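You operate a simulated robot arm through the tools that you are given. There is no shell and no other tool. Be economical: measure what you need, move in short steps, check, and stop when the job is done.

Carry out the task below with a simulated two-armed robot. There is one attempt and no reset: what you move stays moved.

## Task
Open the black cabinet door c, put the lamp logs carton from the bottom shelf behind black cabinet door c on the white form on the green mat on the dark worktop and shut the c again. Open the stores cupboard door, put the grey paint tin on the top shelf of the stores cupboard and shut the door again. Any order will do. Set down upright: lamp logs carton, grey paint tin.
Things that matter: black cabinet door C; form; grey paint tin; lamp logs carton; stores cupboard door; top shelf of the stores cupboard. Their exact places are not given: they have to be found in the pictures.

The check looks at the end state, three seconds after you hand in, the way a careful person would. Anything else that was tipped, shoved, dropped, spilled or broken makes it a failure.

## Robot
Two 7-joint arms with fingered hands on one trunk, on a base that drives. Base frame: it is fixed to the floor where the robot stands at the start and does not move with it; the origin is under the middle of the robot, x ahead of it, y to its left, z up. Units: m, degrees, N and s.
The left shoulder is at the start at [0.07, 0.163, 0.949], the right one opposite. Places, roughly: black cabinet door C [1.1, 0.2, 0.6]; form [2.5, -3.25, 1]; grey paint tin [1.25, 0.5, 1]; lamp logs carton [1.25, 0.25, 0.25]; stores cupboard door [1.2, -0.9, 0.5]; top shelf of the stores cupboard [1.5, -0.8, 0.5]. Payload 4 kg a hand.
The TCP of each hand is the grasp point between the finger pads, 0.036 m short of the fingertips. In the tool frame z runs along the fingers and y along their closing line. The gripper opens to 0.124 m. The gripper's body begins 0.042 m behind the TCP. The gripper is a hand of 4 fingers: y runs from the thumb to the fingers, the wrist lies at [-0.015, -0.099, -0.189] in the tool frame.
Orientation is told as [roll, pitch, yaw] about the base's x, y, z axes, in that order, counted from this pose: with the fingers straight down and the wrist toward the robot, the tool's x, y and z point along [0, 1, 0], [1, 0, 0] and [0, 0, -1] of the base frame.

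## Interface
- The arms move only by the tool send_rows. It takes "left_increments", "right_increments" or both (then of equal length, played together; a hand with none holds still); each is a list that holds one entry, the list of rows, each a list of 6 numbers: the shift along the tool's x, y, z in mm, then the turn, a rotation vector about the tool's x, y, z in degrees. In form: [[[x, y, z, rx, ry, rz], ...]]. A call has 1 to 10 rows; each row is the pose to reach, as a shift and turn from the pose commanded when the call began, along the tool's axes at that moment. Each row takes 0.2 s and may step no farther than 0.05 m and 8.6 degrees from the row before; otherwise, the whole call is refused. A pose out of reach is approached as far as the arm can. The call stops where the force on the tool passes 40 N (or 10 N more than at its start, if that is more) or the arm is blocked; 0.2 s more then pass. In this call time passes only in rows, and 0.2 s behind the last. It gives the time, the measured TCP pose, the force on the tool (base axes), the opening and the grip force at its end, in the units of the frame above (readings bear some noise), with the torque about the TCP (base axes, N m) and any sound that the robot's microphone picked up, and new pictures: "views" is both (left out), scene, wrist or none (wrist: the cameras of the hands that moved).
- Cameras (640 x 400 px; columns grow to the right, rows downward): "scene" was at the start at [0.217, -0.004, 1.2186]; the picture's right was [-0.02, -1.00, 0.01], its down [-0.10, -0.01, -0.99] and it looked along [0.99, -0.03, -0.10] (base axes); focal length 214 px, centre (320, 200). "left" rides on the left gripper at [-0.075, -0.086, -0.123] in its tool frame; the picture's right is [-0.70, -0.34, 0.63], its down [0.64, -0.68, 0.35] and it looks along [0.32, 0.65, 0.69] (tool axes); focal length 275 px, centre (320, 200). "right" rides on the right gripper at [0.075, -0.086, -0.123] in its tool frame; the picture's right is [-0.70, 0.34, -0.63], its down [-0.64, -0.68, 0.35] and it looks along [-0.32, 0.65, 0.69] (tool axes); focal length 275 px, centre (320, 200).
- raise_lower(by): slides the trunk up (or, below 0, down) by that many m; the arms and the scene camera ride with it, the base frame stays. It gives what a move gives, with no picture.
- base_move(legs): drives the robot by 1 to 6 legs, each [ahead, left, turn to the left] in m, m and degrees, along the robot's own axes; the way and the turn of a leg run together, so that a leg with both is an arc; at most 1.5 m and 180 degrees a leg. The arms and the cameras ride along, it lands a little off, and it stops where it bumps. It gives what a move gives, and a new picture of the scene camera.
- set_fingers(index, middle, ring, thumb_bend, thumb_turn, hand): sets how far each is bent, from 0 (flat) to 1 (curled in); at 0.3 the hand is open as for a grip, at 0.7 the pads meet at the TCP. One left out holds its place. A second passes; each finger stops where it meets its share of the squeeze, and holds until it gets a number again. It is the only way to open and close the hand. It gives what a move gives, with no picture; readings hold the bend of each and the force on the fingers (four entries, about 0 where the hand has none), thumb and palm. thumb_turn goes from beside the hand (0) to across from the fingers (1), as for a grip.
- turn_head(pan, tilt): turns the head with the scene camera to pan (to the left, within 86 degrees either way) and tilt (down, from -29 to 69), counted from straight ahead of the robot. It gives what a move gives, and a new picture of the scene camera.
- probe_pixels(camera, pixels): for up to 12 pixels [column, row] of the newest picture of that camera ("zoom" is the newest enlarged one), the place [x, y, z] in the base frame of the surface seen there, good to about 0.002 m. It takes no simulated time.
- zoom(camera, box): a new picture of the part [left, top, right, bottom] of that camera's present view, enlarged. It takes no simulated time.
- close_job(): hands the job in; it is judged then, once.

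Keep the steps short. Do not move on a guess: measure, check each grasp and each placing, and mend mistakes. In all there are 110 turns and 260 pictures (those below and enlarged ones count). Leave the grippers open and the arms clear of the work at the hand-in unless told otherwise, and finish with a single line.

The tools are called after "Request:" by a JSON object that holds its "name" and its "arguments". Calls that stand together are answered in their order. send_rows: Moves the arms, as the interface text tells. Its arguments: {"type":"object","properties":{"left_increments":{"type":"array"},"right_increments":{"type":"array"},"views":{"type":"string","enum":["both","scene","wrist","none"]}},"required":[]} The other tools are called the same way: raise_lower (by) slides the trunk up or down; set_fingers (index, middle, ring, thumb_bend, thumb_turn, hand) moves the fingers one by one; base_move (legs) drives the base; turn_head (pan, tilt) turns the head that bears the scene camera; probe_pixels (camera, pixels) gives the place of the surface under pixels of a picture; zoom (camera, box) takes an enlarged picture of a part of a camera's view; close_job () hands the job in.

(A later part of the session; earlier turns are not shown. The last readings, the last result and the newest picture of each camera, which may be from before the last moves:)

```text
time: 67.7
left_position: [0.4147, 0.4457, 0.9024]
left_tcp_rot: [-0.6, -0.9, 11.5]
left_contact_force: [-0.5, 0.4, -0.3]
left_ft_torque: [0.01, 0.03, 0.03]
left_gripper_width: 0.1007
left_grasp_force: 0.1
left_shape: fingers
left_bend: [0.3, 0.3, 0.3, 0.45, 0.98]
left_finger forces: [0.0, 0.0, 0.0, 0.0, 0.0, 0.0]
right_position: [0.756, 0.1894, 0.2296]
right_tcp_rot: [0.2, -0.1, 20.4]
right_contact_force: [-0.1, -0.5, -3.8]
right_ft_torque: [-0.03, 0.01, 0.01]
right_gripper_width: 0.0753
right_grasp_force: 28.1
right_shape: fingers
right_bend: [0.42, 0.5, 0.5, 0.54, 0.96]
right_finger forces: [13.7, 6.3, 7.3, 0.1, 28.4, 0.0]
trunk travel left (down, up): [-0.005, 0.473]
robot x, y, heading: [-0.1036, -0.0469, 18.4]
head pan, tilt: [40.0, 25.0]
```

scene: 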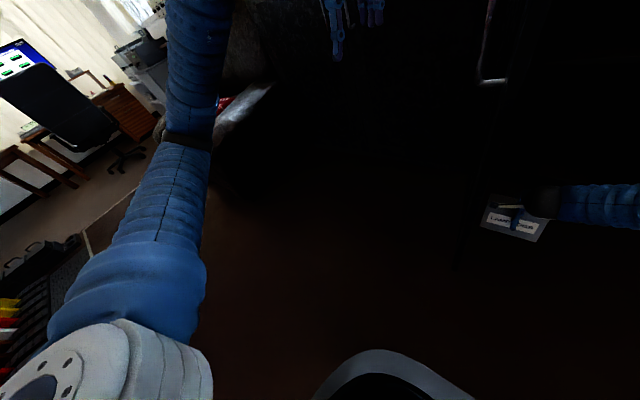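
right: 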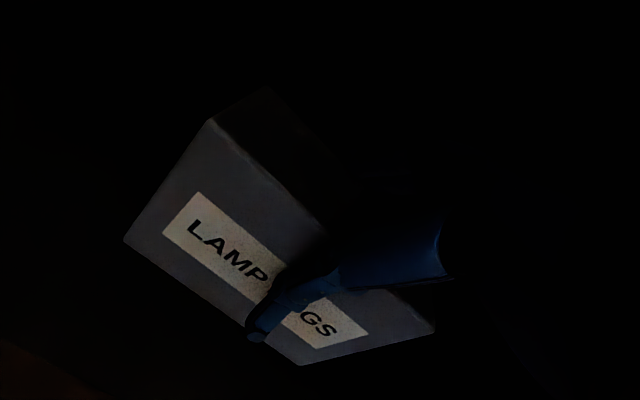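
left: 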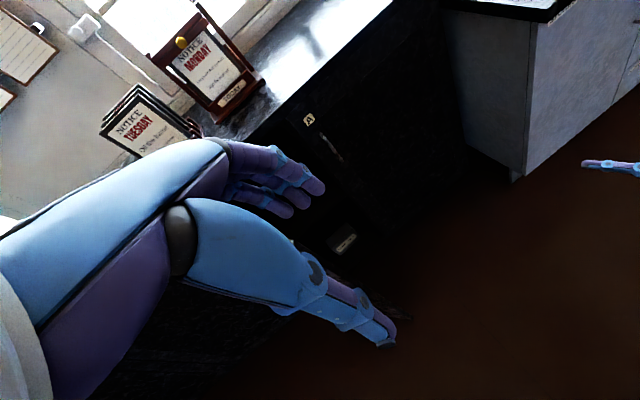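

The carton is in the door's closing path, so I'll first move the right hand back, right and up.

Request:
{"name": "send_rows", "arguments": {"right_increments": [[[-29, -24, -28, 0, 0, 0], [-58, -48, -56, 0, 0, 0], [-87, -72, -84, 0, 0, 0], [-116, -96, -112, 0, 0, 0], [-145, -120, -140, 0, 0, 0], [-174, -144, -168, 0, 0, 0], [-203, -168, -196, 0, 0, 0], [-232, -192, -224, 0, 0, 0], [-261, -216, -252, 0, 0, 0], [-290, -240, -280, 0, 0, 0]]], "views": "none"}}

Request:
{"name": "turn_head", "arguments": {"pan": 30, "tilt": 15}}

```text
time: 69.9
left_position: [0.4139, 0.4456, 0.9056]
left_tcp_rot: [-0.7, -1.1, 11.5]
left_contact_force: [-0.1, -0.2, 0.0]
left_ft_torque: [0.0, 0.0, 0.03]
left_gripper_width: 0.1009
left_grasp_force: 0.1
left_shape: fingers
left_bend: [0.3, 0.3, 0.3, 0.45, 0.98]
left_finger forces: [0.1, 0.1, 0.1, 0.0, 0.0, 0.0]
right_position: [0.6287, -0.1673, 0.5084]
right_tcp_rot: [0.2, -0.1, 20.5]
right_contact_force: [-0.1, -0.2, -3.2]
right_ft_torque: [-0.05, 0.04, 0.02]
right_gripper_width: 0.075
right_grasp_force: 27.4
right_shape: fingers
right_bend: [0.42, 0.5, 0.5, 0.54, 0.96]
right_finger forces: [13.6, 6.5, 7.3, 0.0, 27.8, 0.0]
trunk travel left (down, up): [-0.005, 0.473]
robot x, y, heading: [-0.1084, -0.0449, 18.4]
head pan, tilt: [40.0, 25.0]
```

```text
time: 70.6
left_position: [0.4147, 0.4445, 0.9032]
left_tcp_rot: [-0.6, -1.0, 11.4]
left_contact_force: [-0.1, -0.7, 0.1]
left_ft_torque: [0.01, -0.02, 0.02]
left_gripper_width: 0.1007
left_grasp_force: 0.1
left_shape: fingers
left_bend: [0.3, 0.3, 0.3, 0.45, 0.98]
left_finger forces: [0.0, 0.0, 0.1, 0.1, 0.0, 0.0]
right_position: [0.6291, -0.1679, 0.5095]
right_tcp_rot: [0.2, -0.1, 20.4]
right_contact_force: [-1.0, 0.9, -3.3]
right_ft_torque: [-0.01, 0.0, 0.03]
right_gripper_width: 0.0748
right_grasp_force: 27.5
right_shape: fingers
right_bend: [0.42, 0.5, 0.5, 0.54, 0.96]
right_finger forces: [13.6, 6.5, 7.3, 0.0, 27.8, 0.1]
trunk travel left (down, up): [-0.005, 0.473]
robot x, y, heading: [-0.1057, -0.0448, 18.1]
head pan, tilt: [30.0, 15.0]
```

scene: 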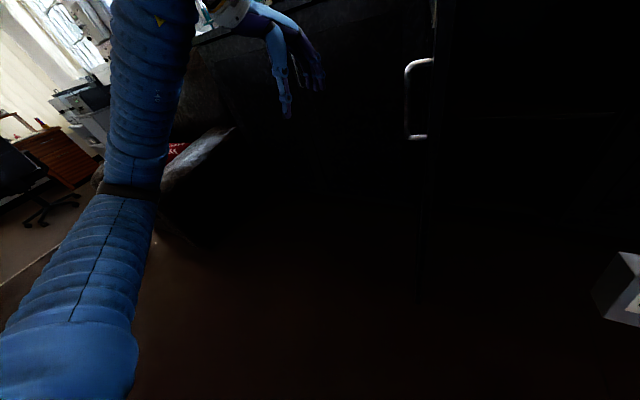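

The left hand is clear and outside the door. I'll go forward, then sweep right to push the door.

Request:
{"name": "send_rows", "arguments": {"left_increments": [[[0, 45, 10, 0, 0, 0], [0, 90, 20, 0, 0, 0], [0, 135, 30, 0, 0, 0], [-30, 145, 30, 0, 0, 0], [-60, 145, 30, 0, 0, 0], [-90, 145, 30, 0, 0, 0], [-120, 150, 30, 0, 0, 0], [-150, 155, 30, 0, 0, 0], [-180, 160, 30, 0, 0, 0], [-210, 165, 30, 0, 0, 0]]], "views": "scene"}}

```text
time: 72.8
left_position: [0.6158, 0.2691, 0.8753]
left_tcp_rot: [-0.6, -0.9, 11.3]
left_contact_force: [-1.4, 0.5, -0.2]
left_ft_torque: [-0.01, 0.03, 0.02]
left_gripper_width: 0.1009
left_grasp_force: 0.1
left_shape: fingers
left_bend: [0.3, 0.3, 0.3, 0.45, 0.98]
left_finger forces: [0.1, 0.0, 0.1, 0.0, 0.1, 0.1]
right_position: [0.6295, -0.1675, 0.5065]
right_tcp_rot: [0.1, -0.1, 20.4]
right_contact_force: [-0.6, 0.9, -3.4]
right_ft_torque: [-0.04, 0.01, -0.01]
right_gripper_width: 0.0748
right_grasp_force: 27.5
right_shape: fingers
right_bend: [0.42, 0.5, 0.5, 0.54, 0.96]
right_finger forces: [13.4, 6.3, 7.2, 0.0, 27.7, 0.0]
trunk travel left (down, up): [-0.005, 0.473]
robot x, y, heading: [-0.104, -0.0456, 18.4]
head pan, tilt: [30.0, 15.0]
```

scene: 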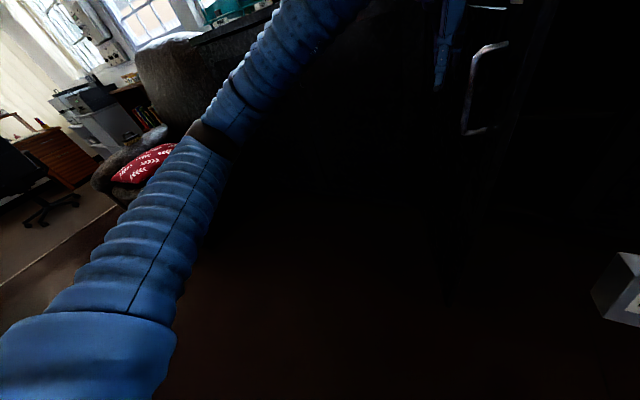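

The door is following. I'll continue round the arc.

Request:
{"name": "send_rows", "arguments": {"left_increments": [[[-42, 16, 0, 0, 0, 0], [-81, 37, 0, 0, 0, 0], [-118, 62, 0, 0, 0, 0], [-153, 90, 0, 0, 0, 0], [-184, 122, 0, 0, 0, 0], [-211, 157, 0, 0, 0, 0]]], "views": "scene"}}

```text
time: 74.2
left_position: [0.8142, 0.0947, 0.8834]
left_tcp_rot: [-0.6, -0.8, 11.4]
left_contact_force: [-0.8, 0.5, 0.6]
left_ft_torque: [0.01, 0.0, 0.01]
left_gripper_width: 0.101
left_grasp_force: 0.1
left_shape: fingers
left_bend: [0.3, 0.3, 0.3, 0.45, 0.98]
left_finger forces: [0.0, 0.0, 0.0, 0.1, 0.0, 0.1]
right_position: [0.6298, -0.1667, 0.508]
right_tcp_rot: [0.2, -0.1, 20.4]
right_contact_force: [0.2, -0.1, -3.6]
right_ft_torque: [-0.09, 0.0, -0.02]
right_gripper_width: 0.0748
right_grasp_force: 27.4
right_shape: fingers
right_bend: [0.42, 0.5, 0.5, 0.54, 0.96]
right_finger forces: [13.5, 6.3, 7.1, 0.1, 27.5, 0.0]
trunk travel left (down, up): [-0.005, 0.473]
robot x, y, heading: [-0.1009, -0.0474, 18.7]
head pan, tilt: [30.0, 15.0]
```

scene: 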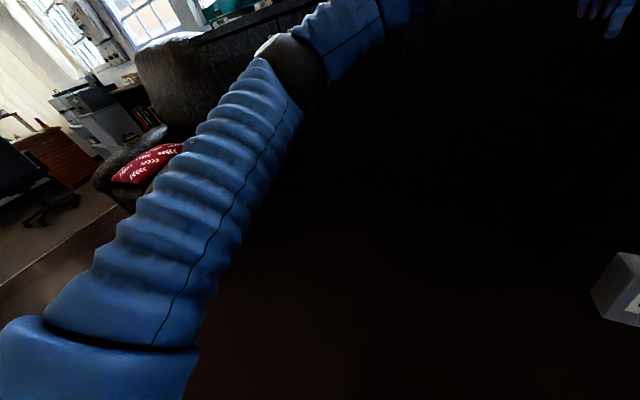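

I'll drive ahead to carry the door most of the way shut, looking at it.

Request:
{"name": "turn_head", "arguments": {"pan": 0, "tilt": 15}}

Request:
{"name": "base_move", "arguments": {"legs": [[0.16, -0.03, 0]]}}

```text
time: 75.2
left_position: [0.8132, 0.0939, 0.8829]
left_tcp_rot: [-0.6, -1.0, 11.4]
left_contact_force: [0.3, -0.7, 0.1]
left_ft_torque: [0.02, -0.01, -0.02]
left_gripper_width: 0.1011
left_grasp_force: 0.0
left_shape: fingers
left_bend: [0.3, 0.3, 0.3, 0.45, 0.98]
left_finger forces: [0.0, 0.0, 0.0, 0.0, 0.0, 0.0]
right_position: [0.6296, -0.1672, 0.5082]
right_tcp_rot: [0.2, -0.2, 20.3]
right_contact_force: [0.4, 0.2, -4.3]
right_ft_torque: [-0.05, -0.01, -0.01]
right_gripper_width: 0.0746
right_grasp_force: 27.7
right_shape: fingers
right_bend: [0.42, 0.5, 0.5, 0.54, 0.96]
right_finger forces: [13.4, 6.3, 7.2, 0.1, 27.6, 0.0]
trunk travel left (down, up): [-0.005, 0.473]
robot x, y, heading: [-0.1015, -0.0434, 18.4]
head pan, tilt: [0.0, 15.0]
```

scene: 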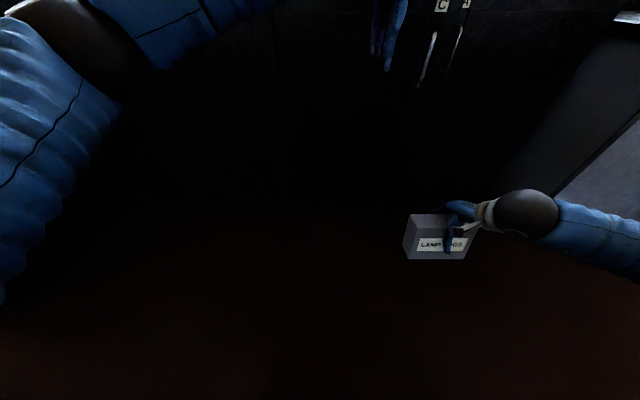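

```text
time: 76.6
left_position: [0.9803, 0.1195, 0.8813]
left_tcp_rot: [-0.6, -0.9, 11.5]
left_contact_force: [0.3, -0.3, -0.7]
left_ft_torque: [0.0, 0.01, -0.01]
left_gripper_width: 0.101
left_grasp_force: 0.0
left_shape: fingers
left_bend: [0.3, 0.3, 0.3, 0.45, 0.98]
left_finger forces: [0.0, 0.0, 0.0, 0.0, 0.0, 0.0]
right_position: [0.7955, -0.1437, 0.5071]
right_tcp_rot: [0.3, 0.0, 20.5]
right_contact_force: [0.5, -0.6, -3.5]
right_ft_torque: [-0.04, 0.0, -0.02]
right_gripper_width: 0.0747
right_grasp_force: 27.1
right_shape: fingers
right_bend: [0.42, 0.5, 0.5, 0.54, 0.96]
right_finger forces: [13.4, 6.3, 7.2, 0.1, 27.4, 0.0]
trunk travel left (down, up): [-0.005, 0.473]
robot x, y, heading: [0.0575, -0.0246, 18.6]
head pan, tilt: [0.0, 15.0]
```

scene: 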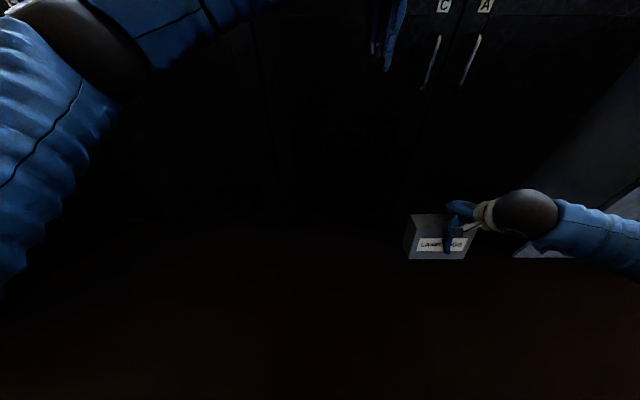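

The door looks almost shut. I'll press gently forward with the left hand.

Request:
{"name": "send_rows", "arguments": {"left_increments": [[[0, 15, 0, 0, 0, 0], [0, 30, 0, 0, 0, 0], [0, 42, 0, 0, 0, 0], [0, 54, 0, 0, 0, 0]]], "views": "none"}}

Request:
{"name": "turn_head", "arguments": {"pan": -5, "tilt": 10}}

Request:
{"name": "zoom", "arguments": {"camera": "scene", "box": [280, 30, 480, 190]}}

```text
time: 77.5
left_position: [1.0168, 0.1238, 0.8889]
left_tcp_rot: [-0.6, -1.2, 11.2]
left_contact_force: [-31.9, -3.1, 8.0]
left_ft_torque: [0.27, -0.94, 0.73]
left_gripper_width: 0.101
left_grasp_force: 15.7
left_shape: fingers
left_bend: [0.3, 0.43, 0.36, 0.45, 0.98]
left_finger forces: [0.0, 20.9, 9.8, 0.1, 0.1, 0.0]
right_position: [0.7933, -0.1422, 0.5093]
right_tcp_rot: [0.1, -0.2, 20.5]
right_contact_force: [0.6, -0.3, -2.5]
right_ft_torque: [-0.04, -0.02, 0.01]
right_gripper_width: 0.0748
right_grasp_force: 27.2
right_shape: fingers
right_bend: [0.42, 0.5, 0.5, 0.54, 0.96]
right_finger forces: [13.5, 6.3, 7.2, 0.1, 27.5, 0.0]
trunk travel left (down, up): [-0.005, 0.473]
robot x, y, heading: [0.0578, -0.0214, 18.7]
head pan, tilt: [0.0, 15.0]
stopped in row 4 (left hand): the force on the tool passed its limit at 49 N (the readings are from after the stop); the commanded pose is now the measured one
```

```text
time: 78.2
left_position: [1.018, 0.124, 0.8889]
left_tcp_rot: [-0.6, -1.1, 11.3]
left_contact_force: [-41.8, -6.6, 11.8]
left_ft_torque: [0.51, -1.55, 0.83]
left_gripper_width: 0.1007
left_grasp_force: 20.5
left_shape: fingers
left_bend: [0.3, 0.43, 0.36, 0.45, 0.98]
left_finger forces: [0.0, 29.2, 12.7, 0.1, 0.0, 0.0]
right_position: [0.7926, -0.1431, 0.5094]
right_tcp_rot: [0.1, -0.3, 20.4]
right_contact_force: [-0.5, -0.6, -4.1]
right_ft_torque: [-0.02, -0.01, 0.01]
right_gripper_width: 0.075
right_grasp_force: 26.9
right_shape: fingers
right_bend: [0.42, 0.5, 0.5, 0.54, 0.96]
right_finger forces: [13.4, 6.3, 7.2, 0.0, 27.4, 0.1]
trunk travel left (down, up): [-0.005, 0.473]
robot x, y, heading: [0.0602, -0.0253, 18.9]
head pan, tilt: [-5.0, 10.0]
```

scene: 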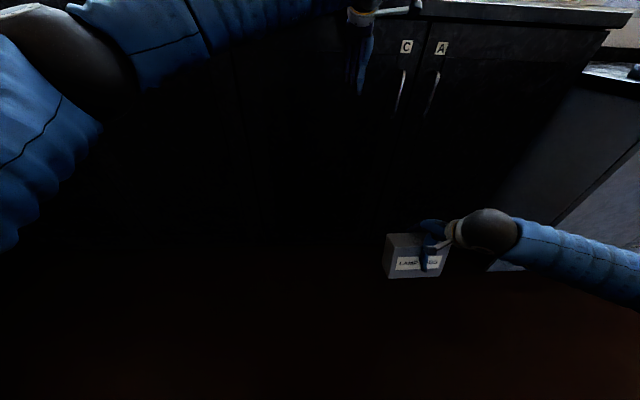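

```text
2.50 times, centred on (380, 110) of scene
```

zoom: 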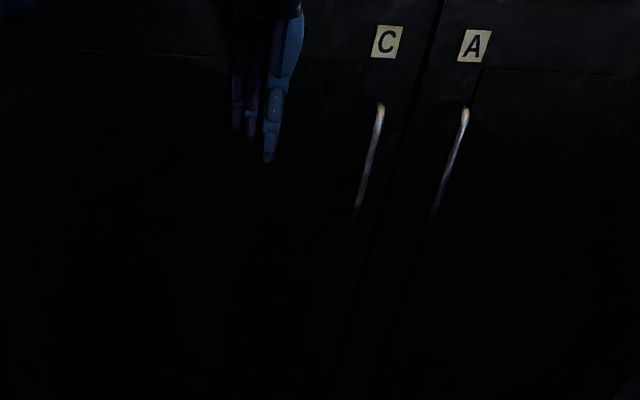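

Contact is firm. I'll release the pressure and check that the label C position matches the closed one, (1.134, 0.008).

Request:
{"name": "send_rows", "arguments": {"left_increments": [[[0, -40, 0, 0, 0, 0], [0, -85, 0, 0, 0, 0]]], "views": "scene"}}

Request:
{"name": "probe_pixels", "arguments": {"camera": "scene", "pixels": [[406, 47], [441, 48], [402, 90], [404, 58], [437, 60], [418, 100], [360, 110]]}}

```text
time: 78.8
left_position: [0.9392, 0.1095, 0.8822]
left_tcp_rot: [-0.6, -0.9, 11.4]
left_contact_force: [0.4, 0.1, -0.1]
left_ft_torque: [0.03, 0.01, 0.01]
left_gripper_width: 0.1005
left_grasp_force: 0.1
left_shape: fingers
left_bend: [0.3, 0.3, 0.3, 0.45, 0.98]
left_finger forces: [0.0, 0.1, 0.0, 0.0, 0.0, 0.0]
right_position: [0.7945, -0.144, 0.5091]
right_tcp_rot: [0.2, -0.1, 20.5]
right_contact_force: [0.0, -0.4, -4.5]
right_ft_torque: [-0.02, -0.01, 0.01]
right_gripper_width: 0.0748
right_grasp_force: 27.4
right_shape: fingers
right_bend: [0.42, 0.5, 0.5, 0.54, 0.96]
right_finger forces: [13.5, 6.3, 7.2, 0.0, 27.5, 0.0]
trunk travel left (down, up): [-0.005, 0.473]
robot x, y, heading: [0.0602, -0.0245, 18.5]
head pan, tilt: [-5.0, 10.0]
```

scene: 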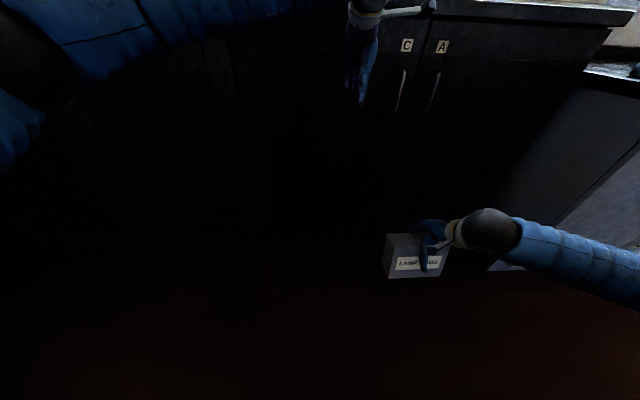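

```text
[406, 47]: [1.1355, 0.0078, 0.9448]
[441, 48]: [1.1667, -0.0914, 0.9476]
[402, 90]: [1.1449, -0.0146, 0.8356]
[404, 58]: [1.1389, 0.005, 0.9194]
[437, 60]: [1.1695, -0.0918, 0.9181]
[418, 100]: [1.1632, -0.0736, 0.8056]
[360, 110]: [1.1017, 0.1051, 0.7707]
```

Door C is shut at its original place. Now I'll back off, raise the trunk and look towards the form.

Request:
{"name": "base_move", "arguments": {"legs": [[-0.4, 0, 0], [0, 0, -35]]}}

Request:
{"name": "raise_lower", "arguments": {"by": 0.35}}

Request:
{"name": "turn_head", "arguments": {"pan": -40, "tilt": 12}}

```text
time: 82.9
left_position: [0.4818, -0.5411, 0.8825]
left_tcp_rot: [-0.6, -0.9, -23.4]
left_contact_force: [0.6, -0.5, 0.8]
left_ft_torque: [-0.03, 0.03, 0.02]
left_gripper_width: 0.1011
left_grasp_force: 0.0
left_shape: fingers
left_bend: [0.3, 0.3, 0.3, 0.45, 0.98]
left_finger forces: [0.1, 0.0, 0.0, 0.0, 0.0, 0.0]
right_position: [0.2208, -0.6659, 0.5074]
right_tcp_rot: [0.2, -0.1, -14.2]
right_contact_force: [1.5, -0.2, -3.9]
right_ft_torque: [-0.02, 0.04, 0.01]
right_gripper_width: 0.0746
right_grasp_force: 26.2
right_shape: fingers
right_bend: [0.42, 0.5, 0.5, 0.54, 0.96]
right_finger forces: [13.1, 6.1, 7.0, 0.2, 26.4, 0.1]
trunk travel left (down, up): [-0.005, 0.473]
robot x, y, heading: [-0.3129, -0.149, -16.1]
head pan, tilt: [-5.0, 10.0]
```

scene: 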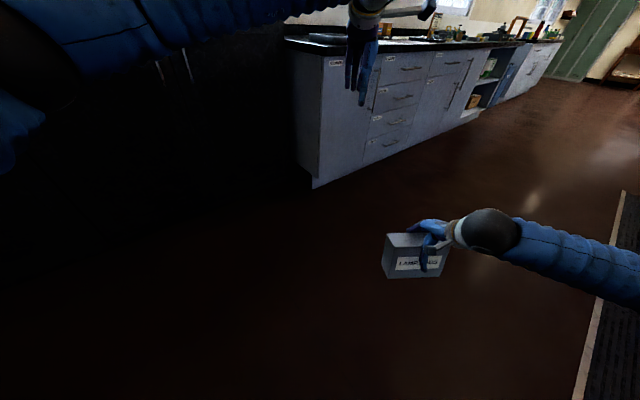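

```text
time: 86.3
left_position: [0.4827, -0.5412, 1.2319]
left_tcp_rot: [-0.6, -0.8, -23.3]
left_contact_force: [-0.2, -0.1, 0.0]
left_ft_torque: [-0.02, -0.06, 0.01]
left_gripper_width: 0.1007
left_grasp_force: 0.1
left_shape: fingers
left_bend: [0.3, 0.3, 0.3, 0.45, 0.98]
left_finger forces: [0.0, 0.1, 0.1, 0.0, 0.0, 0.0]
right_position: [0.2225, -0.6661, 0.8568]
right_tcp_rot: [0.3, 0.1, -14.2]
right_contact_force: [-0.5, 0.7, -3.0]
right_ft_torque: [-0.04, 0.01, 0.01]
right_gripper_width: 0.0745
right_grasp_force: 26.2
right_shape: fingers
right_bend: [0.42, 0.5, 0.5, 0.54, 0.96]
right_finger forces: [13.1, 6.1, 7.0, 0.1, 26.1, 0.1]
trunk travel left (down, up): [-0.355, 0.123]
robot x, y, heading: [-0.3139, -0.152, -16.1]
head pan, tilt: [-5.0, 10.0]
```

```text
time: 87.3
left_position: [0.4829, -0.5406, 1.2325]
left_tcp_rot: [-0.6, -0.9, -23.4]
left_contact_force: [0.1, 0.1, 0.7]
left_ft_torque: [0.03, -0.01, 0.02]
left_gripper_width: 0.1007
left_grasp_force: 0.1
left_shape: fingers
left_bend: [0.3, 0.3, 0.3, 0.45, 0.98]
left_finger forces: [0.0, 0.0, 0.0, 0.0, 0.0, 0.0]
right_position: [0.2208, -0.6664, 0.8583]
right_tcp_rot: [0.2, -0.1, -14.1]
right_contact_force: [-0.2, -0.1, -3.5]
right_ft_torque: [-0.05, 0.04, -0.03]
right_gripper_width: 0.0747
right_grasp_force: 26.2
right_shape: fingers
right_bend: [0.42, 0.5, 0.5, 0.54, 0.96]
right_finger forces: [13.1, 6.1, 7.0, 0.1, 26.2, 0.1]
trunk travel left (down, up): [-0.355, 0.123]
robot x, y, heading: [-0.3162, -0.1498, -16.5]
head pan, tilt: [-40.0, 12.0]
```

scene: 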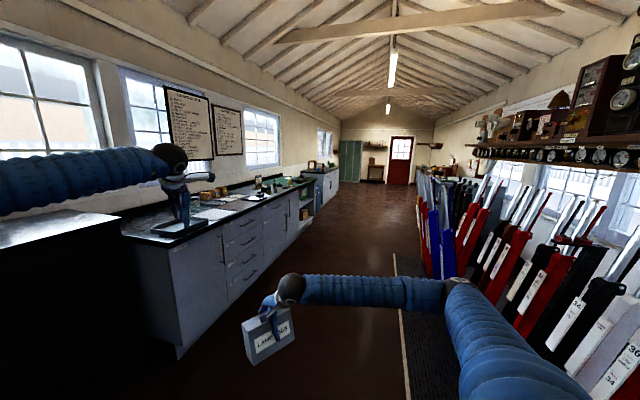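

I'll probe the grey row's front and the far worktop, enlarged.

Request:
{"name": "probe_pixels", "arguments": {"camera": "scene", "pixels": [[182, 340], [250, 270], [298, 225], [320, 200], [335, 180], [255, 197], [285, 185], [320, 170], [360, 300], [400, 260], [395, 200]]}}

Request:
{"name": "zoom", "arguments": {"camera": "scene", "box": [180, 150, 350, 250]}}

```text
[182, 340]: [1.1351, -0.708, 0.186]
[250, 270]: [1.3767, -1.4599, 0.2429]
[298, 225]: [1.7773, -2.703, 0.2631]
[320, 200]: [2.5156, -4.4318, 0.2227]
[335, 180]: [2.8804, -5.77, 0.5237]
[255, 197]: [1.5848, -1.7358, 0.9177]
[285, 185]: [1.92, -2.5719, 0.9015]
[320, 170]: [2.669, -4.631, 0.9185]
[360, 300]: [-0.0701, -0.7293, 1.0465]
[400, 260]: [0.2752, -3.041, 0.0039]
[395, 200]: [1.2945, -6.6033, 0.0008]
```

```text
3.76 times, centred on (265, 200) of scene
```

zoom: 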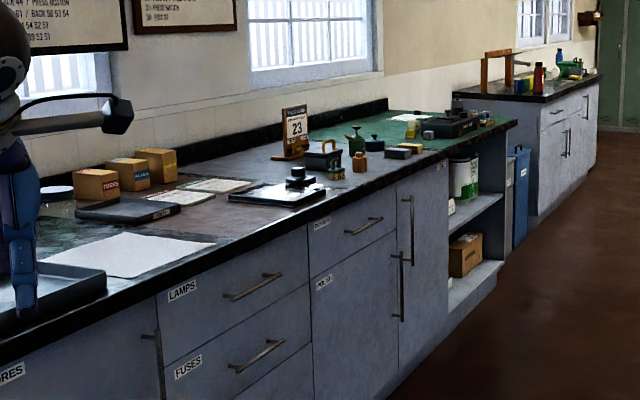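

The grey row is parallel to the black cabinet (heading 18°) and stands further out. I'll turn square to it and slide right along the aisle.

Request:
{"name": "base_move", "arguments": {"legs": [[0, 0, 34.5], [0.15, -1.3, 0], [0, -1.3, 0]]}}

Request:
{"name": "turn_head", "arguments": {"pan": -40, "tilt": 20}}

```text
time: 101.5
left_position: [1.4731, -2.4595, 1.2318]
left_tcp_rot: [-0.6, -0.8, 8.3]
left_contact_force: [0.2, 0.5, 0.6]
left_ft_torque: [0.04, 0.03, 0.01]
left_gripper_width: 0.1008
left_grasp_force: 0.0
left_shape: fingers
left_bend: [0.3, 0.3, 0.3, 0.45, 0.98]
left_finger forces: [0.1, 0.0, 0.0, 0.0, 0.0, 0.1]
right_position: [1.3177, -2.704, 0.8587]
right_tcp_rot: [0.2, -0.1, 17.4]
right_contact_force: [-0.1, -0.8, -2.8]
right_ft_torque: [-0.01, 0.04, 0.01]
right_gripper_width: 0.0745
right_grasp_force: 25.5
right_shape: fingers
right_bend: [0.42, 0.5, 0.5, 0.54, 0.96]
right_finger forces: [12.8, 6.0, 6.8, 0.0, 25.5, 0.0]
trunk travel left (down, up): [-0.355, 0.123]
robot x, y, heading: [0.5902, -2.5428, 15.6]
head pan, tilt: [-40.0, 12.0]
```

scene: 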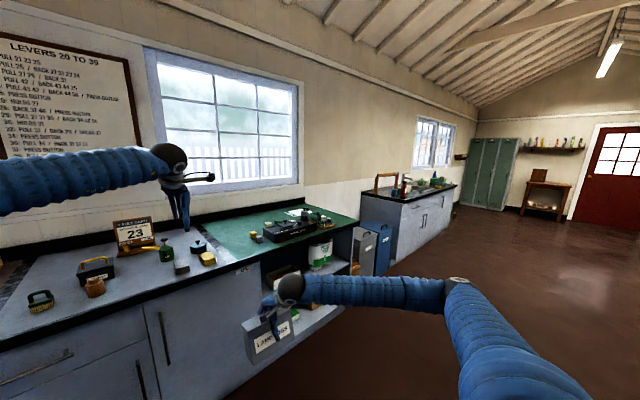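

```text
time: 102.2
left_position: [1.474, -2.4598, 1.2318]
left_tcp_rot: [-0.7, -0.9, 8.3]
left_contact_force: [-0.7, -0.5, 0.4]
left_ft_torque: [-0.02, 0.02, -0.01]
left_gripper_width: 0.1008
left_grasp_force: 0.1
left_shape: fingers
left_bend: [0.3, 0.3, 0.3, 0.45, 0.98]
left_finger forces: [0.0, 0.0, 0.1, 0.0, 0.1, 0.0]
right_position: [1.3177, -2.7033, 0.8578]
right_tcp_rot: [0.2, -0.1, 17.5]
right_contact_force: [0.2, 0.0, -3.4]
right_ft_torque: [-0.05, 0.03, 0.02]
right_gripper_width: 0.0741
right_grasp_force: 25.1
right_shape: fingers
right_bend: [0.42, 0.5, 0.5, 0.54, 0.96]
right_finger forces: [12.8, 6.1, 6.7, 0.0, 25.5, 0.0]
trunk travel left (down, up): [-0.355, 0.123]
robot x, y, heading: [0.59, -2.5431, 15.3]
head pan, tilt: [-40.0, 20.0]
```

scene: 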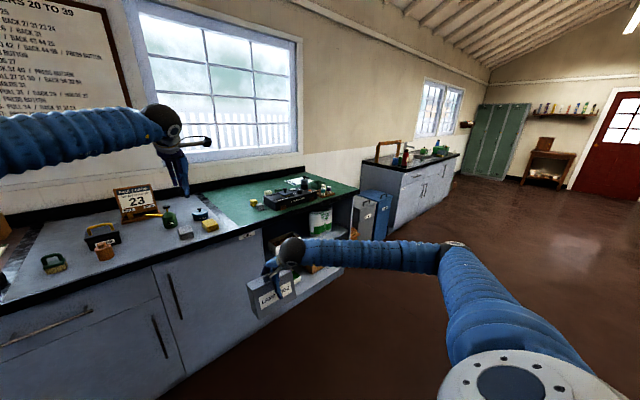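

The green mat is ahead right. Enlarging to find the white form.

Request:
{"name": "zoom", "arguments": {"camera": "scene", "box": [180, 160, 380, 285]}}

Request:
{"name": "probe_pixels", "arguments": {"camera": "scene", "pixels": [[250, 190], [285, 185], [240, 230], [340, 192], [275, 200], [265, 228]]}}

```text
3.20 times, centred on (280, 222) of scene
```

zoom: 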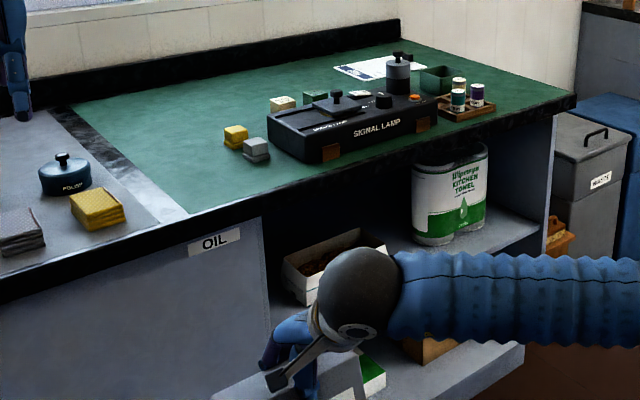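

```text
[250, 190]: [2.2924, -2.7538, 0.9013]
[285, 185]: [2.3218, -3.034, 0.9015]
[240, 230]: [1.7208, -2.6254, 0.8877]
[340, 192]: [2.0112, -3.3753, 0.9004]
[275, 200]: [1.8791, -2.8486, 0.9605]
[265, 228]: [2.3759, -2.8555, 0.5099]
```

The form is at the back of the mat, behind the SIGNAL LAMP box. I'll probe the form and the obstacles.

Request:
{"name": "probe_pixels", "arguments": {"camera": "zoom", "pixels": [[335, 67], [385, 60], [365, 80], [425, 65], [398, 58], [398, 90], [337, 95], [345, 130], [435, 75], [310, 95], [280, 102], [345, 45]]}}

```text
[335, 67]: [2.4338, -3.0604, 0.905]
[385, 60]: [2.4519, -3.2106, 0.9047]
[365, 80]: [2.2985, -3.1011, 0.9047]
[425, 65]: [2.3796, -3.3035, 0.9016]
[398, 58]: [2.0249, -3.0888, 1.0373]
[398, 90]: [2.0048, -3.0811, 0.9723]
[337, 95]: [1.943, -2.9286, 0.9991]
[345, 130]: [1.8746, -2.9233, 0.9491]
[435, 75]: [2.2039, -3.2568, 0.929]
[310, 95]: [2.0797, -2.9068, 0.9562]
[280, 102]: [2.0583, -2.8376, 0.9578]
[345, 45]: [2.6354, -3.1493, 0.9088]
```

The form spans about x 2.30–2.46, y −3.06 to −3.30, at z 0.904. I'll raise the carton well above the obstacles, pull the left hand in, then move opposite the form.

Request:
{"name": "send_rows", "arguments": {"right_increments": [[[0, 0, -30, 0, 0, 0], [0, 0, -60, 0, 0, 0], [0, 0, -90, 0, 0, 0], [0, 0, -120, 0, 0, 0], [0, 0, -150, 0, 0, 0], [0, 0, -180, 0, 0, 0], [0, 0, -210, 0, 0, 0], [0, 0, -240, 0, 0, 0], [0, 0, -250, 0, 0, 0]]], "left_increments": [[[0, -35, 0, 0, 0, 0], [0, -70, 0, 0, 0, 0], [0, -105, 0, 0, 0, 0], [0, -140, 0, 0, 0, 0], [0, -175, 0, 0, 0, 0], [0, -210, 0, 0, 0, 0], [0, -245, 0, 0, 0, 0], [0, -280, 0, 0, 0, 0], [0, -310, 0, 0, 0, 0]]], "views": "none"}}

Request:
{"name": "raise_lower", "arguments": {"by": 0.1}}

Request:
{"name": "base_move", "arguments": {"legs": [[0, -1.08, 2.5], [0.2, 0, 0]]}}

Request:
{"name": "turn_head", "arguments": {"pan": -5, "tilt": 25}}

```text
time: 104.2
left_position: [1.1663, -2.5052, 1.2275]
left_tcp_rot: [-0.7, -0.9, 8.2]
left_contact_force: [0.0, -0.2, -0.1]
left_ft_torque: [0.0, 0.02, 0.01]
left_gripper_width: 0.1009
left_grasp_force: 0.0
left_shape: fingers
left_bend: [0.3, 0.3, 0.3, 0.45, 0.98]
left_finger forces: [0.0, 0.0, 0.0, 0.0, 0.1, 0.0]
right_position: [1.3174, -2.708, 1.108]
right_tcp_rot: [0.1, -0.2, 17.5]
right_contact_force: [-0.6, -0.1, -3.5]
right_ft_torque: [-0.04, 0.03, -0.01]
right_gripper_width: 0.074
right_grasp_force: 24.9
right_shape: fingers
right_bend: [0.42, 0.5, 0.5, 0.54, 0.96]
right_finger forces: [12.6, 5.8, 6.8, 0.1, 25.2, 0.0]
trunk travel left (down, up): [-0.355, 0.123]
robot x, y, heading: [0.5922, -2.5448, 15.3]
head pan, tilt: [-40.0, 20.0]
```

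```text
time: 105.5
left_position: [1.1678, -2.5045, 1.3276]
left_tcp_rot: [-0.6, -0.9, 8.2]
left_contact_force: [0.7, -0.4, 0.3]
left_ft_torque: [-0.01, 0.04, -0.01]
left_gripper_width: 0.1006
left_grasp_force: 0.1
left_shape: fingers
left_bend: [0.3, 0.3, 0.3, 0.45, 0.98]
left_finger forces: [0.0, 0.0, 0.0, 0.0, 0.0, 0.2]
right_position: [1.3172, -2.7046, 1.2074]
right_tcp_rot: [0.3, 0.0, 17.6]
right_contact_force: [0.2, 0.7, -3.2]
right_ft_torque: [-0.05, 0.03, -0.02]
right_gripper_width: 0.0741
right_grasp_force: 25.4
right_shape: fingers
right_bend: [0.42, 0.5, 0.5, 0.54, 0.96]
right_finger forces: [12.6, 5.9, 6.8, 0.1, 25.1, 0.1]
trunk travel left (down, up): [-0.455, 0.023]
robot x, y, heading: [0.5892, -2.546, 15.5]
head pan, tilt: [-40.0, 20.0]
```

```text
time: 112.3
left_position: [1.6595, -3.4724, 1.3267]
left_tcp_rot: [-0.7, -0.8, 10.3]
left_contact_force: [1.0, -0.4, -0.6]
left_ft_torque: [-0.01, 0.02, -0.01]
left_gripper_width: 0.1008
left_grasp_force: 0.0
left_shape: fingers
left_bend: [0.3, 0.3, 0.3, 0.45, 0.98]
left_finger forces: [0.1, 0.0, 0.0, 0.0, 0.1, 0.1]
right_position: [1.815, -3.6678, 1.2075]
right_tcp_rot: [0.2, -0.1, 19.2]
right_contact_force: [-0.2, -0.3, -3.6]
right_ft_torque: [-0.02, 0.02, -0.03]
right_gripper_width: 0.0742
right_grasp_force: 25.7
right_shape: fingers
right_bend: [0.42, 0.5, 0.5, 0.54, 0.96]
right_finger forces: [12.8, 6.0, 6.8, 0.0, 25.2, 0.0]
trunk travel left (down, up): [-0.455, 0.023]
robot x, y, heading: [1.0874, -3.5302, 17.4]
head pan, tilt: [-40.0, 20.0]
```

scene: 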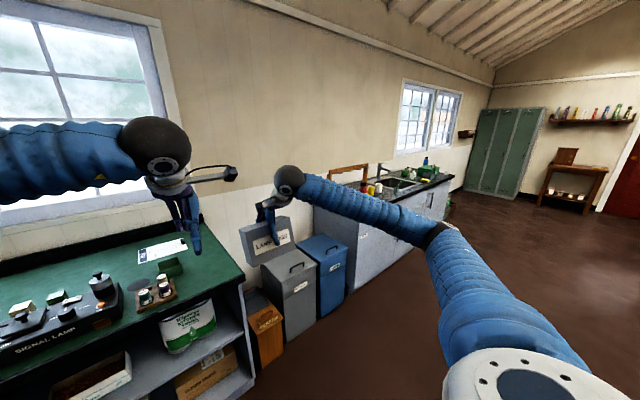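

```text
time: 113.3
left_position: [1.6574, -3.4728, 1.3269]
left_tcp_rot: [-0.6, -1.0, 10.2]
left_contact_force: [-1.0, -0.9, 0.4]
left_ft_torque: [0.0, -0.03, 0.0]
left_gripper_width: 0.1008
left_grasp_force: 0.0
left_shape: fingers
left_bend: [0.3, 0.3, 0.3, 0.45, 0.98]
left_finger forces: [0.0, 0.0, 0.1, 0.0, 0.1, 0.0]
right_position: [1.8146, -3.6677, 1.2076]
right_tcp_rot: [0.2, -0.2, 19.2]
right_contact_force: [0.0, 0.0, -4.3]
right_ft_torque: [-0.05, -0.02, -0.01]
right_gripper_width: 0.074
right_grasp_force: 24.9
right_shape: fingers
right_bend: [0.42, 0.5, 0.5, 0.54, 0.96]
right_finger forces: [12.7, 6.0, 6.9, 0.1, 25.4, 0.0]
trunk travel left (down, up): [-0.455, 0.023]
robot x, y, heading: [1.0838, -3.532, 17.1]
head pan, tilt: [-5.0, 25.0]
```

scene: 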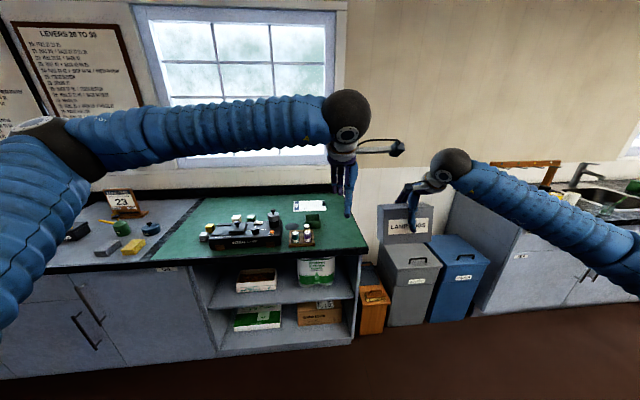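

Now the form is in clear view at about (308,206). Enlarge and probe.

Request:
{"name": "zoom", "arguments": {"camera": "scene", "box": [230, 180, 370, 268]}}

```text
4.55 times, centred on (300, 224) of scene
```

zoom: 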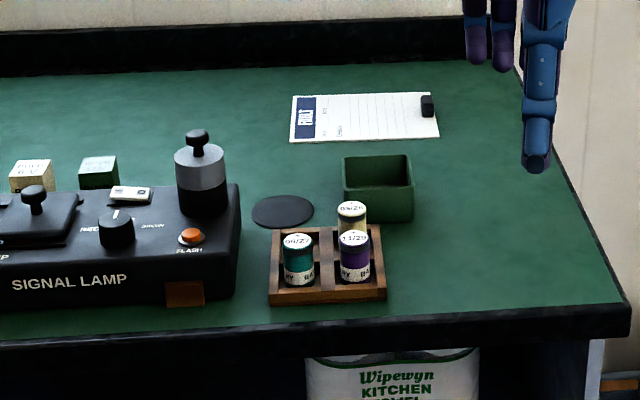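

Request:
{"name": "probe_pixels", "arguments": {"camera": "zoom", "pixels": [[291, 98], [290, 140], [422, 94], [438, 136], [428, 106], [345, 160], [412, 160], [378, 156], [330, 318], [60, 75], [197, 130], [618, 300]]}}

```text
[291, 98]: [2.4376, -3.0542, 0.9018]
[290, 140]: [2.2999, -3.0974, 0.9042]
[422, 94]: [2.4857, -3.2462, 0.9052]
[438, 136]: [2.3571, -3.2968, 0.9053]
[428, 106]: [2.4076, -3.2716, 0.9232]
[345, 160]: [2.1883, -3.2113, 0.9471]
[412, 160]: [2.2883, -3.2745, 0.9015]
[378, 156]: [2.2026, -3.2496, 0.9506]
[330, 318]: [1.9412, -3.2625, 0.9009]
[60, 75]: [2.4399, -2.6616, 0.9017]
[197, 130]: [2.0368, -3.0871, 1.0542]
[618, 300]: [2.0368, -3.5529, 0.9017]
```

The form is 0.20 × 0.145 with a small black clip at its right back. Target carton centre is about (2.383, −3.170). I'll check how the carton sits in the hand.

Request:
{"name": "zoom", "arguments": {"camera": "scene", "box": [365, 170, 465, 250]}}

Request:
{"name": "zoom", "arguments": {"camera": "right", "box": [0, 0, 640, 400]}}

```text
5.00 times, centred on (415, 210) of scene
```

zoom: 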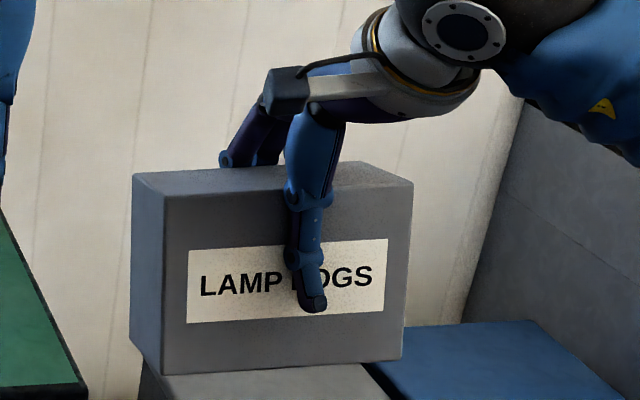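

```text
1.00 times, centred on (320, 200) of right (not enlarged: the box is as wide or as high as the picture)
```

zoom: 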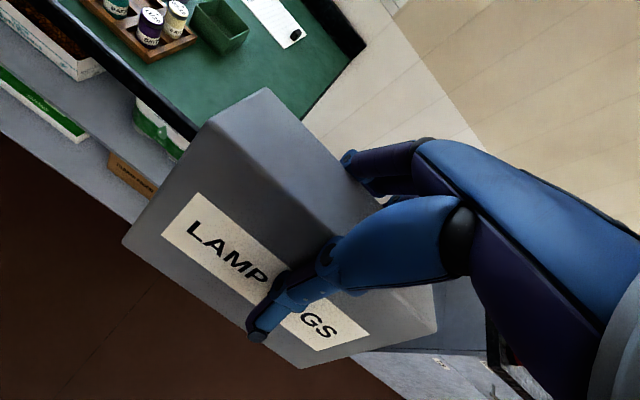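

Request:
{"name": "probe_pixels", "arguments": {"camera": "right", "pixels": [[212, 126], [264, 92], [127, 242], [299, 363], [430, 325], [430, 290], [340, 160]]}}

Request:
{"name": "probe_pixels", "arguments": {"camera": "scene", "pixels": [[392, 206], [444, 207], [391, 242], [443, 239], [388, 200], [436, 200]]}}

```text
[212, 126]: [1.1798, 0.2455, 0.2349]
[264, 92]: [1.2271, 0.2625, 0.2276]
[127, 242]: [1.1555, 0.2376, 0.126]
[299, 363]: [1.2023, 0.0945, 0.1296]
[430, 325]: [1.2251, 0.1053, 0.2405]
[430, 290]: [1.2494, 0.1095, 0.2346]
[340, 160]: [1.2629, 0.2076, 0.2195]
```

```text
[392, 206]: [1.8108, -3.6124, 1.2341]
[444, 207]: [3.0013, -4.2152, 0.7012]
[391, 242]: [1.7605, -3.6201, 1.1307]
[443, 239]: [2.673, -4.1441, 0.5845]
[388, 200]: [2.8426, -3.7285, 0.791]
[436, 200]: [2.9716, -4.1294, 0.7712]
```

I'll probe the carton's front and top faces properly to check its tilt.

Request:
{"name": "zoom", "arguments": {"camera": "scene", "box": [365, 170, 465, 250]}}

Request:
{"name": "probe_pixels", "arguments": {"camera": "zoom", "pixels": [[180, 215], [180, 360], [395, 205], [390, 345], [220, 185], [160, 176], [350, 168], [400, 182], [145, 300], [250, 230], [250, 355]]}}

```text
5.00 times, centred on (415, 210) of scene
```

zoom: 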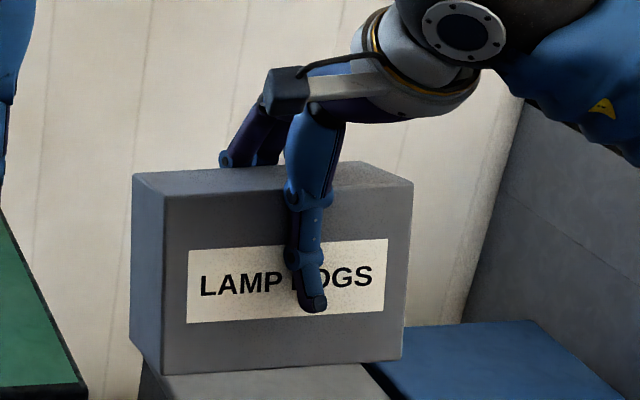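

```text
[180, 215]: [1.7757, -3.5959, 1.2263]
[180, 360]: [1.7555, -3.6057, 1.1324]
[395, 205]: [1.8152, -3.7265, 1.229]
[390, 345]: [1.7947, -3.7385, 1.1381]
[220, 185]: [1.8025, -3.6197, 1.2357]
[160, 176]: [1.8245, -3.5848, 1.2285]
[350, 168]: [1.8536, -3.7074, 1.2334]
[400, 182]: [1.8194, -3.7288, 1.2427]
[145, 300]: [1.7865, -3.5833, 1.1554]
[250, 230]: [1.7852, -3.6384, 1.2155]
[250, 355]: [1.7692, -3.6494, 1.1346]
```

The carton leans about 12.5° in the hand (top away), so I'll tilt the hand to set it upright. First I'll correct the tilt, lift a bit and move the left hand aside; then drive in.

Request:
{"name": "send_rows", "arguments": {"right_increments": [[[0, 0, -15, -4.2, 0, 0.4], [0, 0, -30, -8.4, 0, 0.8], [0, 0, -40, -12.5, 0, 1.2], [0, 0, -40, -12.5, 0, 1.2], [0, 0, -40, -12.5, 0, 1.2]]], "left_increments": [[[40, 0, -5, 0, 0, 0], [80, 0, -10, 0, 0, 0], [120, 0, -15, 0, 0, 0], [160, 0, -20, 0, 0, 0], [200, 0, -20, 0, 0, 0]]], "views": "none"}}

Request:
{"name": "base_move", "arguments": {"legs": [[0, 0.2, 0.8], [0.48, 0, 0]]}}

Request:
{"name": "turn_head", "arguments": {"pan": -20, "tilt": 30}}

```text
time: 114.5
left_position: [1.6202, -3.2725, 1.3426]
left_tcp_rot: [-0.7, -0.8, 10.1]
left_contact_force: [-0.3, 1.4, 0.4]
left_ft_torque: [-0.05, -0.05, 0.02]
left_gripper_width: 0.1013
left_grasp_force: 0.0
left_shape: fingers
left_bend: [0.3, 0.3, 0.3, 0.45, 0.98]
left_finger forces: [0.0, 0.1, 0.1, 0.1, 0.0, 0.0]
right_position: [1.8146, -3.6684, 1.2496]
right_tcp_rot: [0.2, -12.5, 18.0]
right_contact_force: [0.4, -0.3, -2.5]
right_ft_torque: [-0.08, 0.03, -0.02]
right_gripper_width: 0.0743
right_grasp_force: 25.2
right_shape: fingers
right_bend: [0.43, 0.5, 0.5, 0.54, 0.96]
right_finger forces: [12.6, 5.9, 6.7, 0.0, 25.7, 0.1]
trunk travel left (down, up): [-0.455, 0.023]
robot x, y, heading: [1.0855, -3.5327, 17.4]
head pan, tilt: [-5.0, 25.0]
```

```text
time: 118.5
left_position: [2.0192, -2.9329, 1.3423]
left_tcp_rot: [-0.7, -0.9, 10.6]
left_contact_force: [0.0, 0.7, -0.8]
left_ft_torque: [-0.01, 0.0, 0.0]
left_gripper_width: 0.1009
left_grasp_force: 0.1
left_shape: fingers
left_bend: [0.3, 0.3, 0.3, 0.45, 0.98]
left_finger forces: [0.1, 0.0, 0.1, 0.0, 0.0, 0.0]
right_position: [2.2162, -3.3253, 1.2495]
right_tcp_rot: [0.4, -12.6, 18.5]
right_contact_force: [0.3, 0.2, -4.2]
right_ft_torque: [-0.03, 0.04, -0.02]
right_gripper_width: 0.0746
right_grasp_force: 25.5
right_shape: fingers
right_bend: [0.43, 0.5, 0.5, 0.54, 0.96]
right_finger forces: [12.6, 6.0, 6.6, 0.0, 25.8, 0.0]
trunk travel left (down, up): [-0.455, 0.023]
robot x, y, heading: [1.4836, -3.1942, 18.0]
head pan, tilt: [-5.0, 25.0]
```

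scene: 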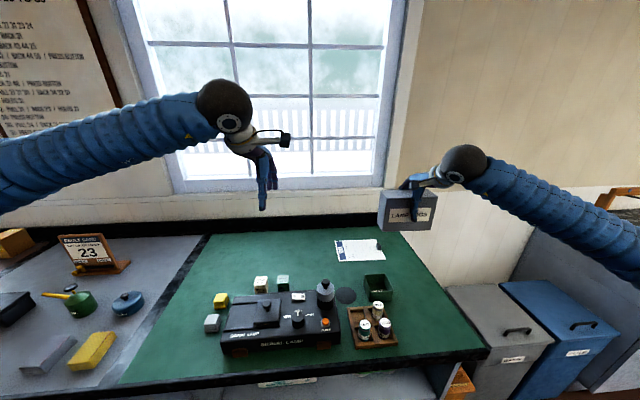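

```text
time: 119.3
left_position: [2.0175, -2.9323, 1.3434]
left_tcp_rot: [-0.6, -1.0, 10.6]
left_contact_force: [-0.4, -0.4, 0.1]
left_ft_torque: [-0.04, -0.02, 0.0]
left_gripper_width: 0.1006
left_grasp_force: 0.0
left_shape: fingers
left_bend: [0.3, 0.3, 0.3, 0.45, 0.98]
left_finger forces: [0.0, 0.0, 0.0, 0.1, 0.0, 0.0]
right_position: [2.2163, -3.3253, 1.2485]
right_tcp_rot: [0.3, -12.5, 18.5]
right_contact_force: [1.0, -0.2, -3.4]
right_ft_torque: [-0.07, 0.04, 0.02]
right_gripper_width: 0.0742
right_grasp_force: 25.4
right_shape: fingers
right_bend: [0.43, 0.5, 0.5, 0.54, 0.96]
right_finger forces: [12.7, 5.9, 6.8, 0.1, 25.7, 0.1]
trunk travel left (down, up): [-0.455, 0.023]
robot x, y, heading: [1.4791, -3.1922, 17.7]
head pan, tilt: [-20.0, 30.0]
```

scene: 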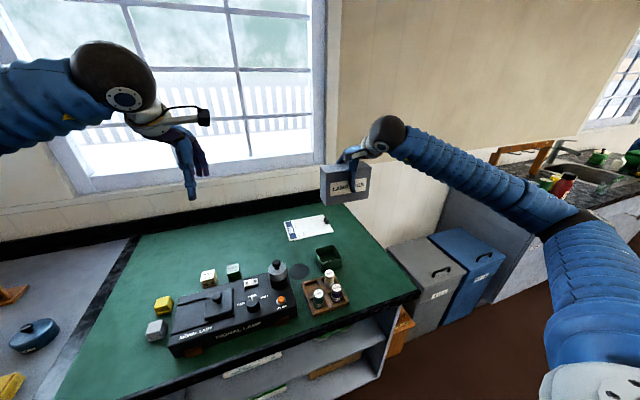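

Good view. I'll re-measure the form and the carton's face from here.

Request:
{"name": "zoom", "arguments": {"camera": "scene", "box": [270, 150, 400, 270]}}

```text
3.33 times, centred on (335, 210) of scene
```

zoom: 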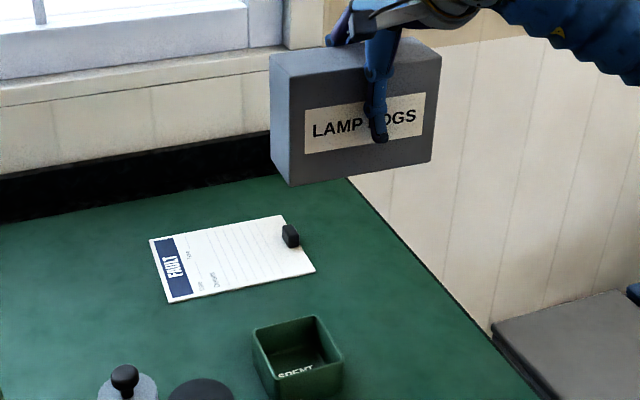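

Request:
{"name": "probe_pixels", "arguments": {"camera": "zoom", "pixels": [[152, 241], [170, 300], [278, 217], [313, 272], [291, 248], [283, 228], [300, 100], [300, 178], [420, 70], [420, 155], [340, 60], [428, 48]]}}

```text
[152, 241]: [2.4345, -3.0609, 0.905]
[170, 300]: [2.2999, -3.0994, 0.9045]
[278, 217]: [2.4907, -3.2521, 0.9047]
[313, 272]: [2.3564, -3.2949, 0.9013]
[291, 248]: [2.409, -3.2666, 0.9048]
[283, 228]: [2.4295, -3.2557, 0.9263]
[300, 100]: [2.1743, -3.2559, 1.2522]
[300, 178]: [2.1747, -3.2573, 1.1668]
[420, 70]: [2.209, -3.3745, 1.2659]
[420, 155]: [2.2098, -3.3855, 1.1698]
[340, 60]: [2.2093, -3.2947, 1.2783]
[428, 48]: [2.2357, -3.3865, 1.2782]
```

The carton hangs upright and level now. I'll move it level to above the form.

Request:
{"name": "send_rows", "arguments": {"right_increments": [[[16, 39.5, 8.7, 0, 0, 0], [32, 79, 17.5, 0, 0, 0], [48, 118, 26, 0, 0, 0], [64, 158, 35, 0, 0, 0], [80.5, 197, 43.7, 0, 0, 0]]], "views": "scene"}}

```text
time: 120.5
left_position: [2.0191, -2.9313, 1.3425]
left_tcp_rot: [-0.6, -0.9, 10.6]
left_contact_force: [-0.2, -0.7, -0.1]
left_ft_torque: [-0.01, 0.0, 0.02]
left_gripper_width: 0.1008
left_grasp_force: 0.0
left_shape: fingers
left_bend: [0.3, 0.3, 0.3, 0.45, 0.98]
left_finger forces: [0.1, 0.1, 0.0, 0.1, 0.1, 0.0]
right_position: [2.3813, -3.1836, 1.25]
right_tcp_rot: [0.3, -12.5, 18.4]
right_contact_force: [0.1, 0.2, -2.9]
right_ft_torque: [-0.05, 0.07, -0.02]
right_gripper_width: 0.0741
right_grasp_force: 25.0
right_shape: fingers
right_bend: [0.43, 0.5, 0.5, 0.54, 0.96]
right_finger forces: [12.6, 5.8, 6.7, 0.1, 25.3, 0.0]
trunk travel left (down, up): [-0.455, 0.023]
robot x, y, heading: [1.4822, -3.1985, 17.3]
head pan, tilt: [-20.0, 30.0]
```

scene: 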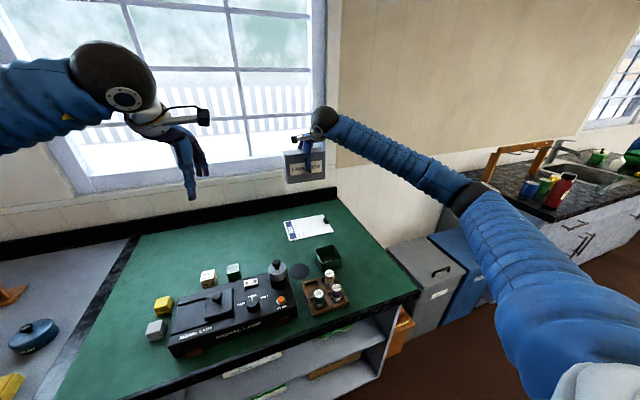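

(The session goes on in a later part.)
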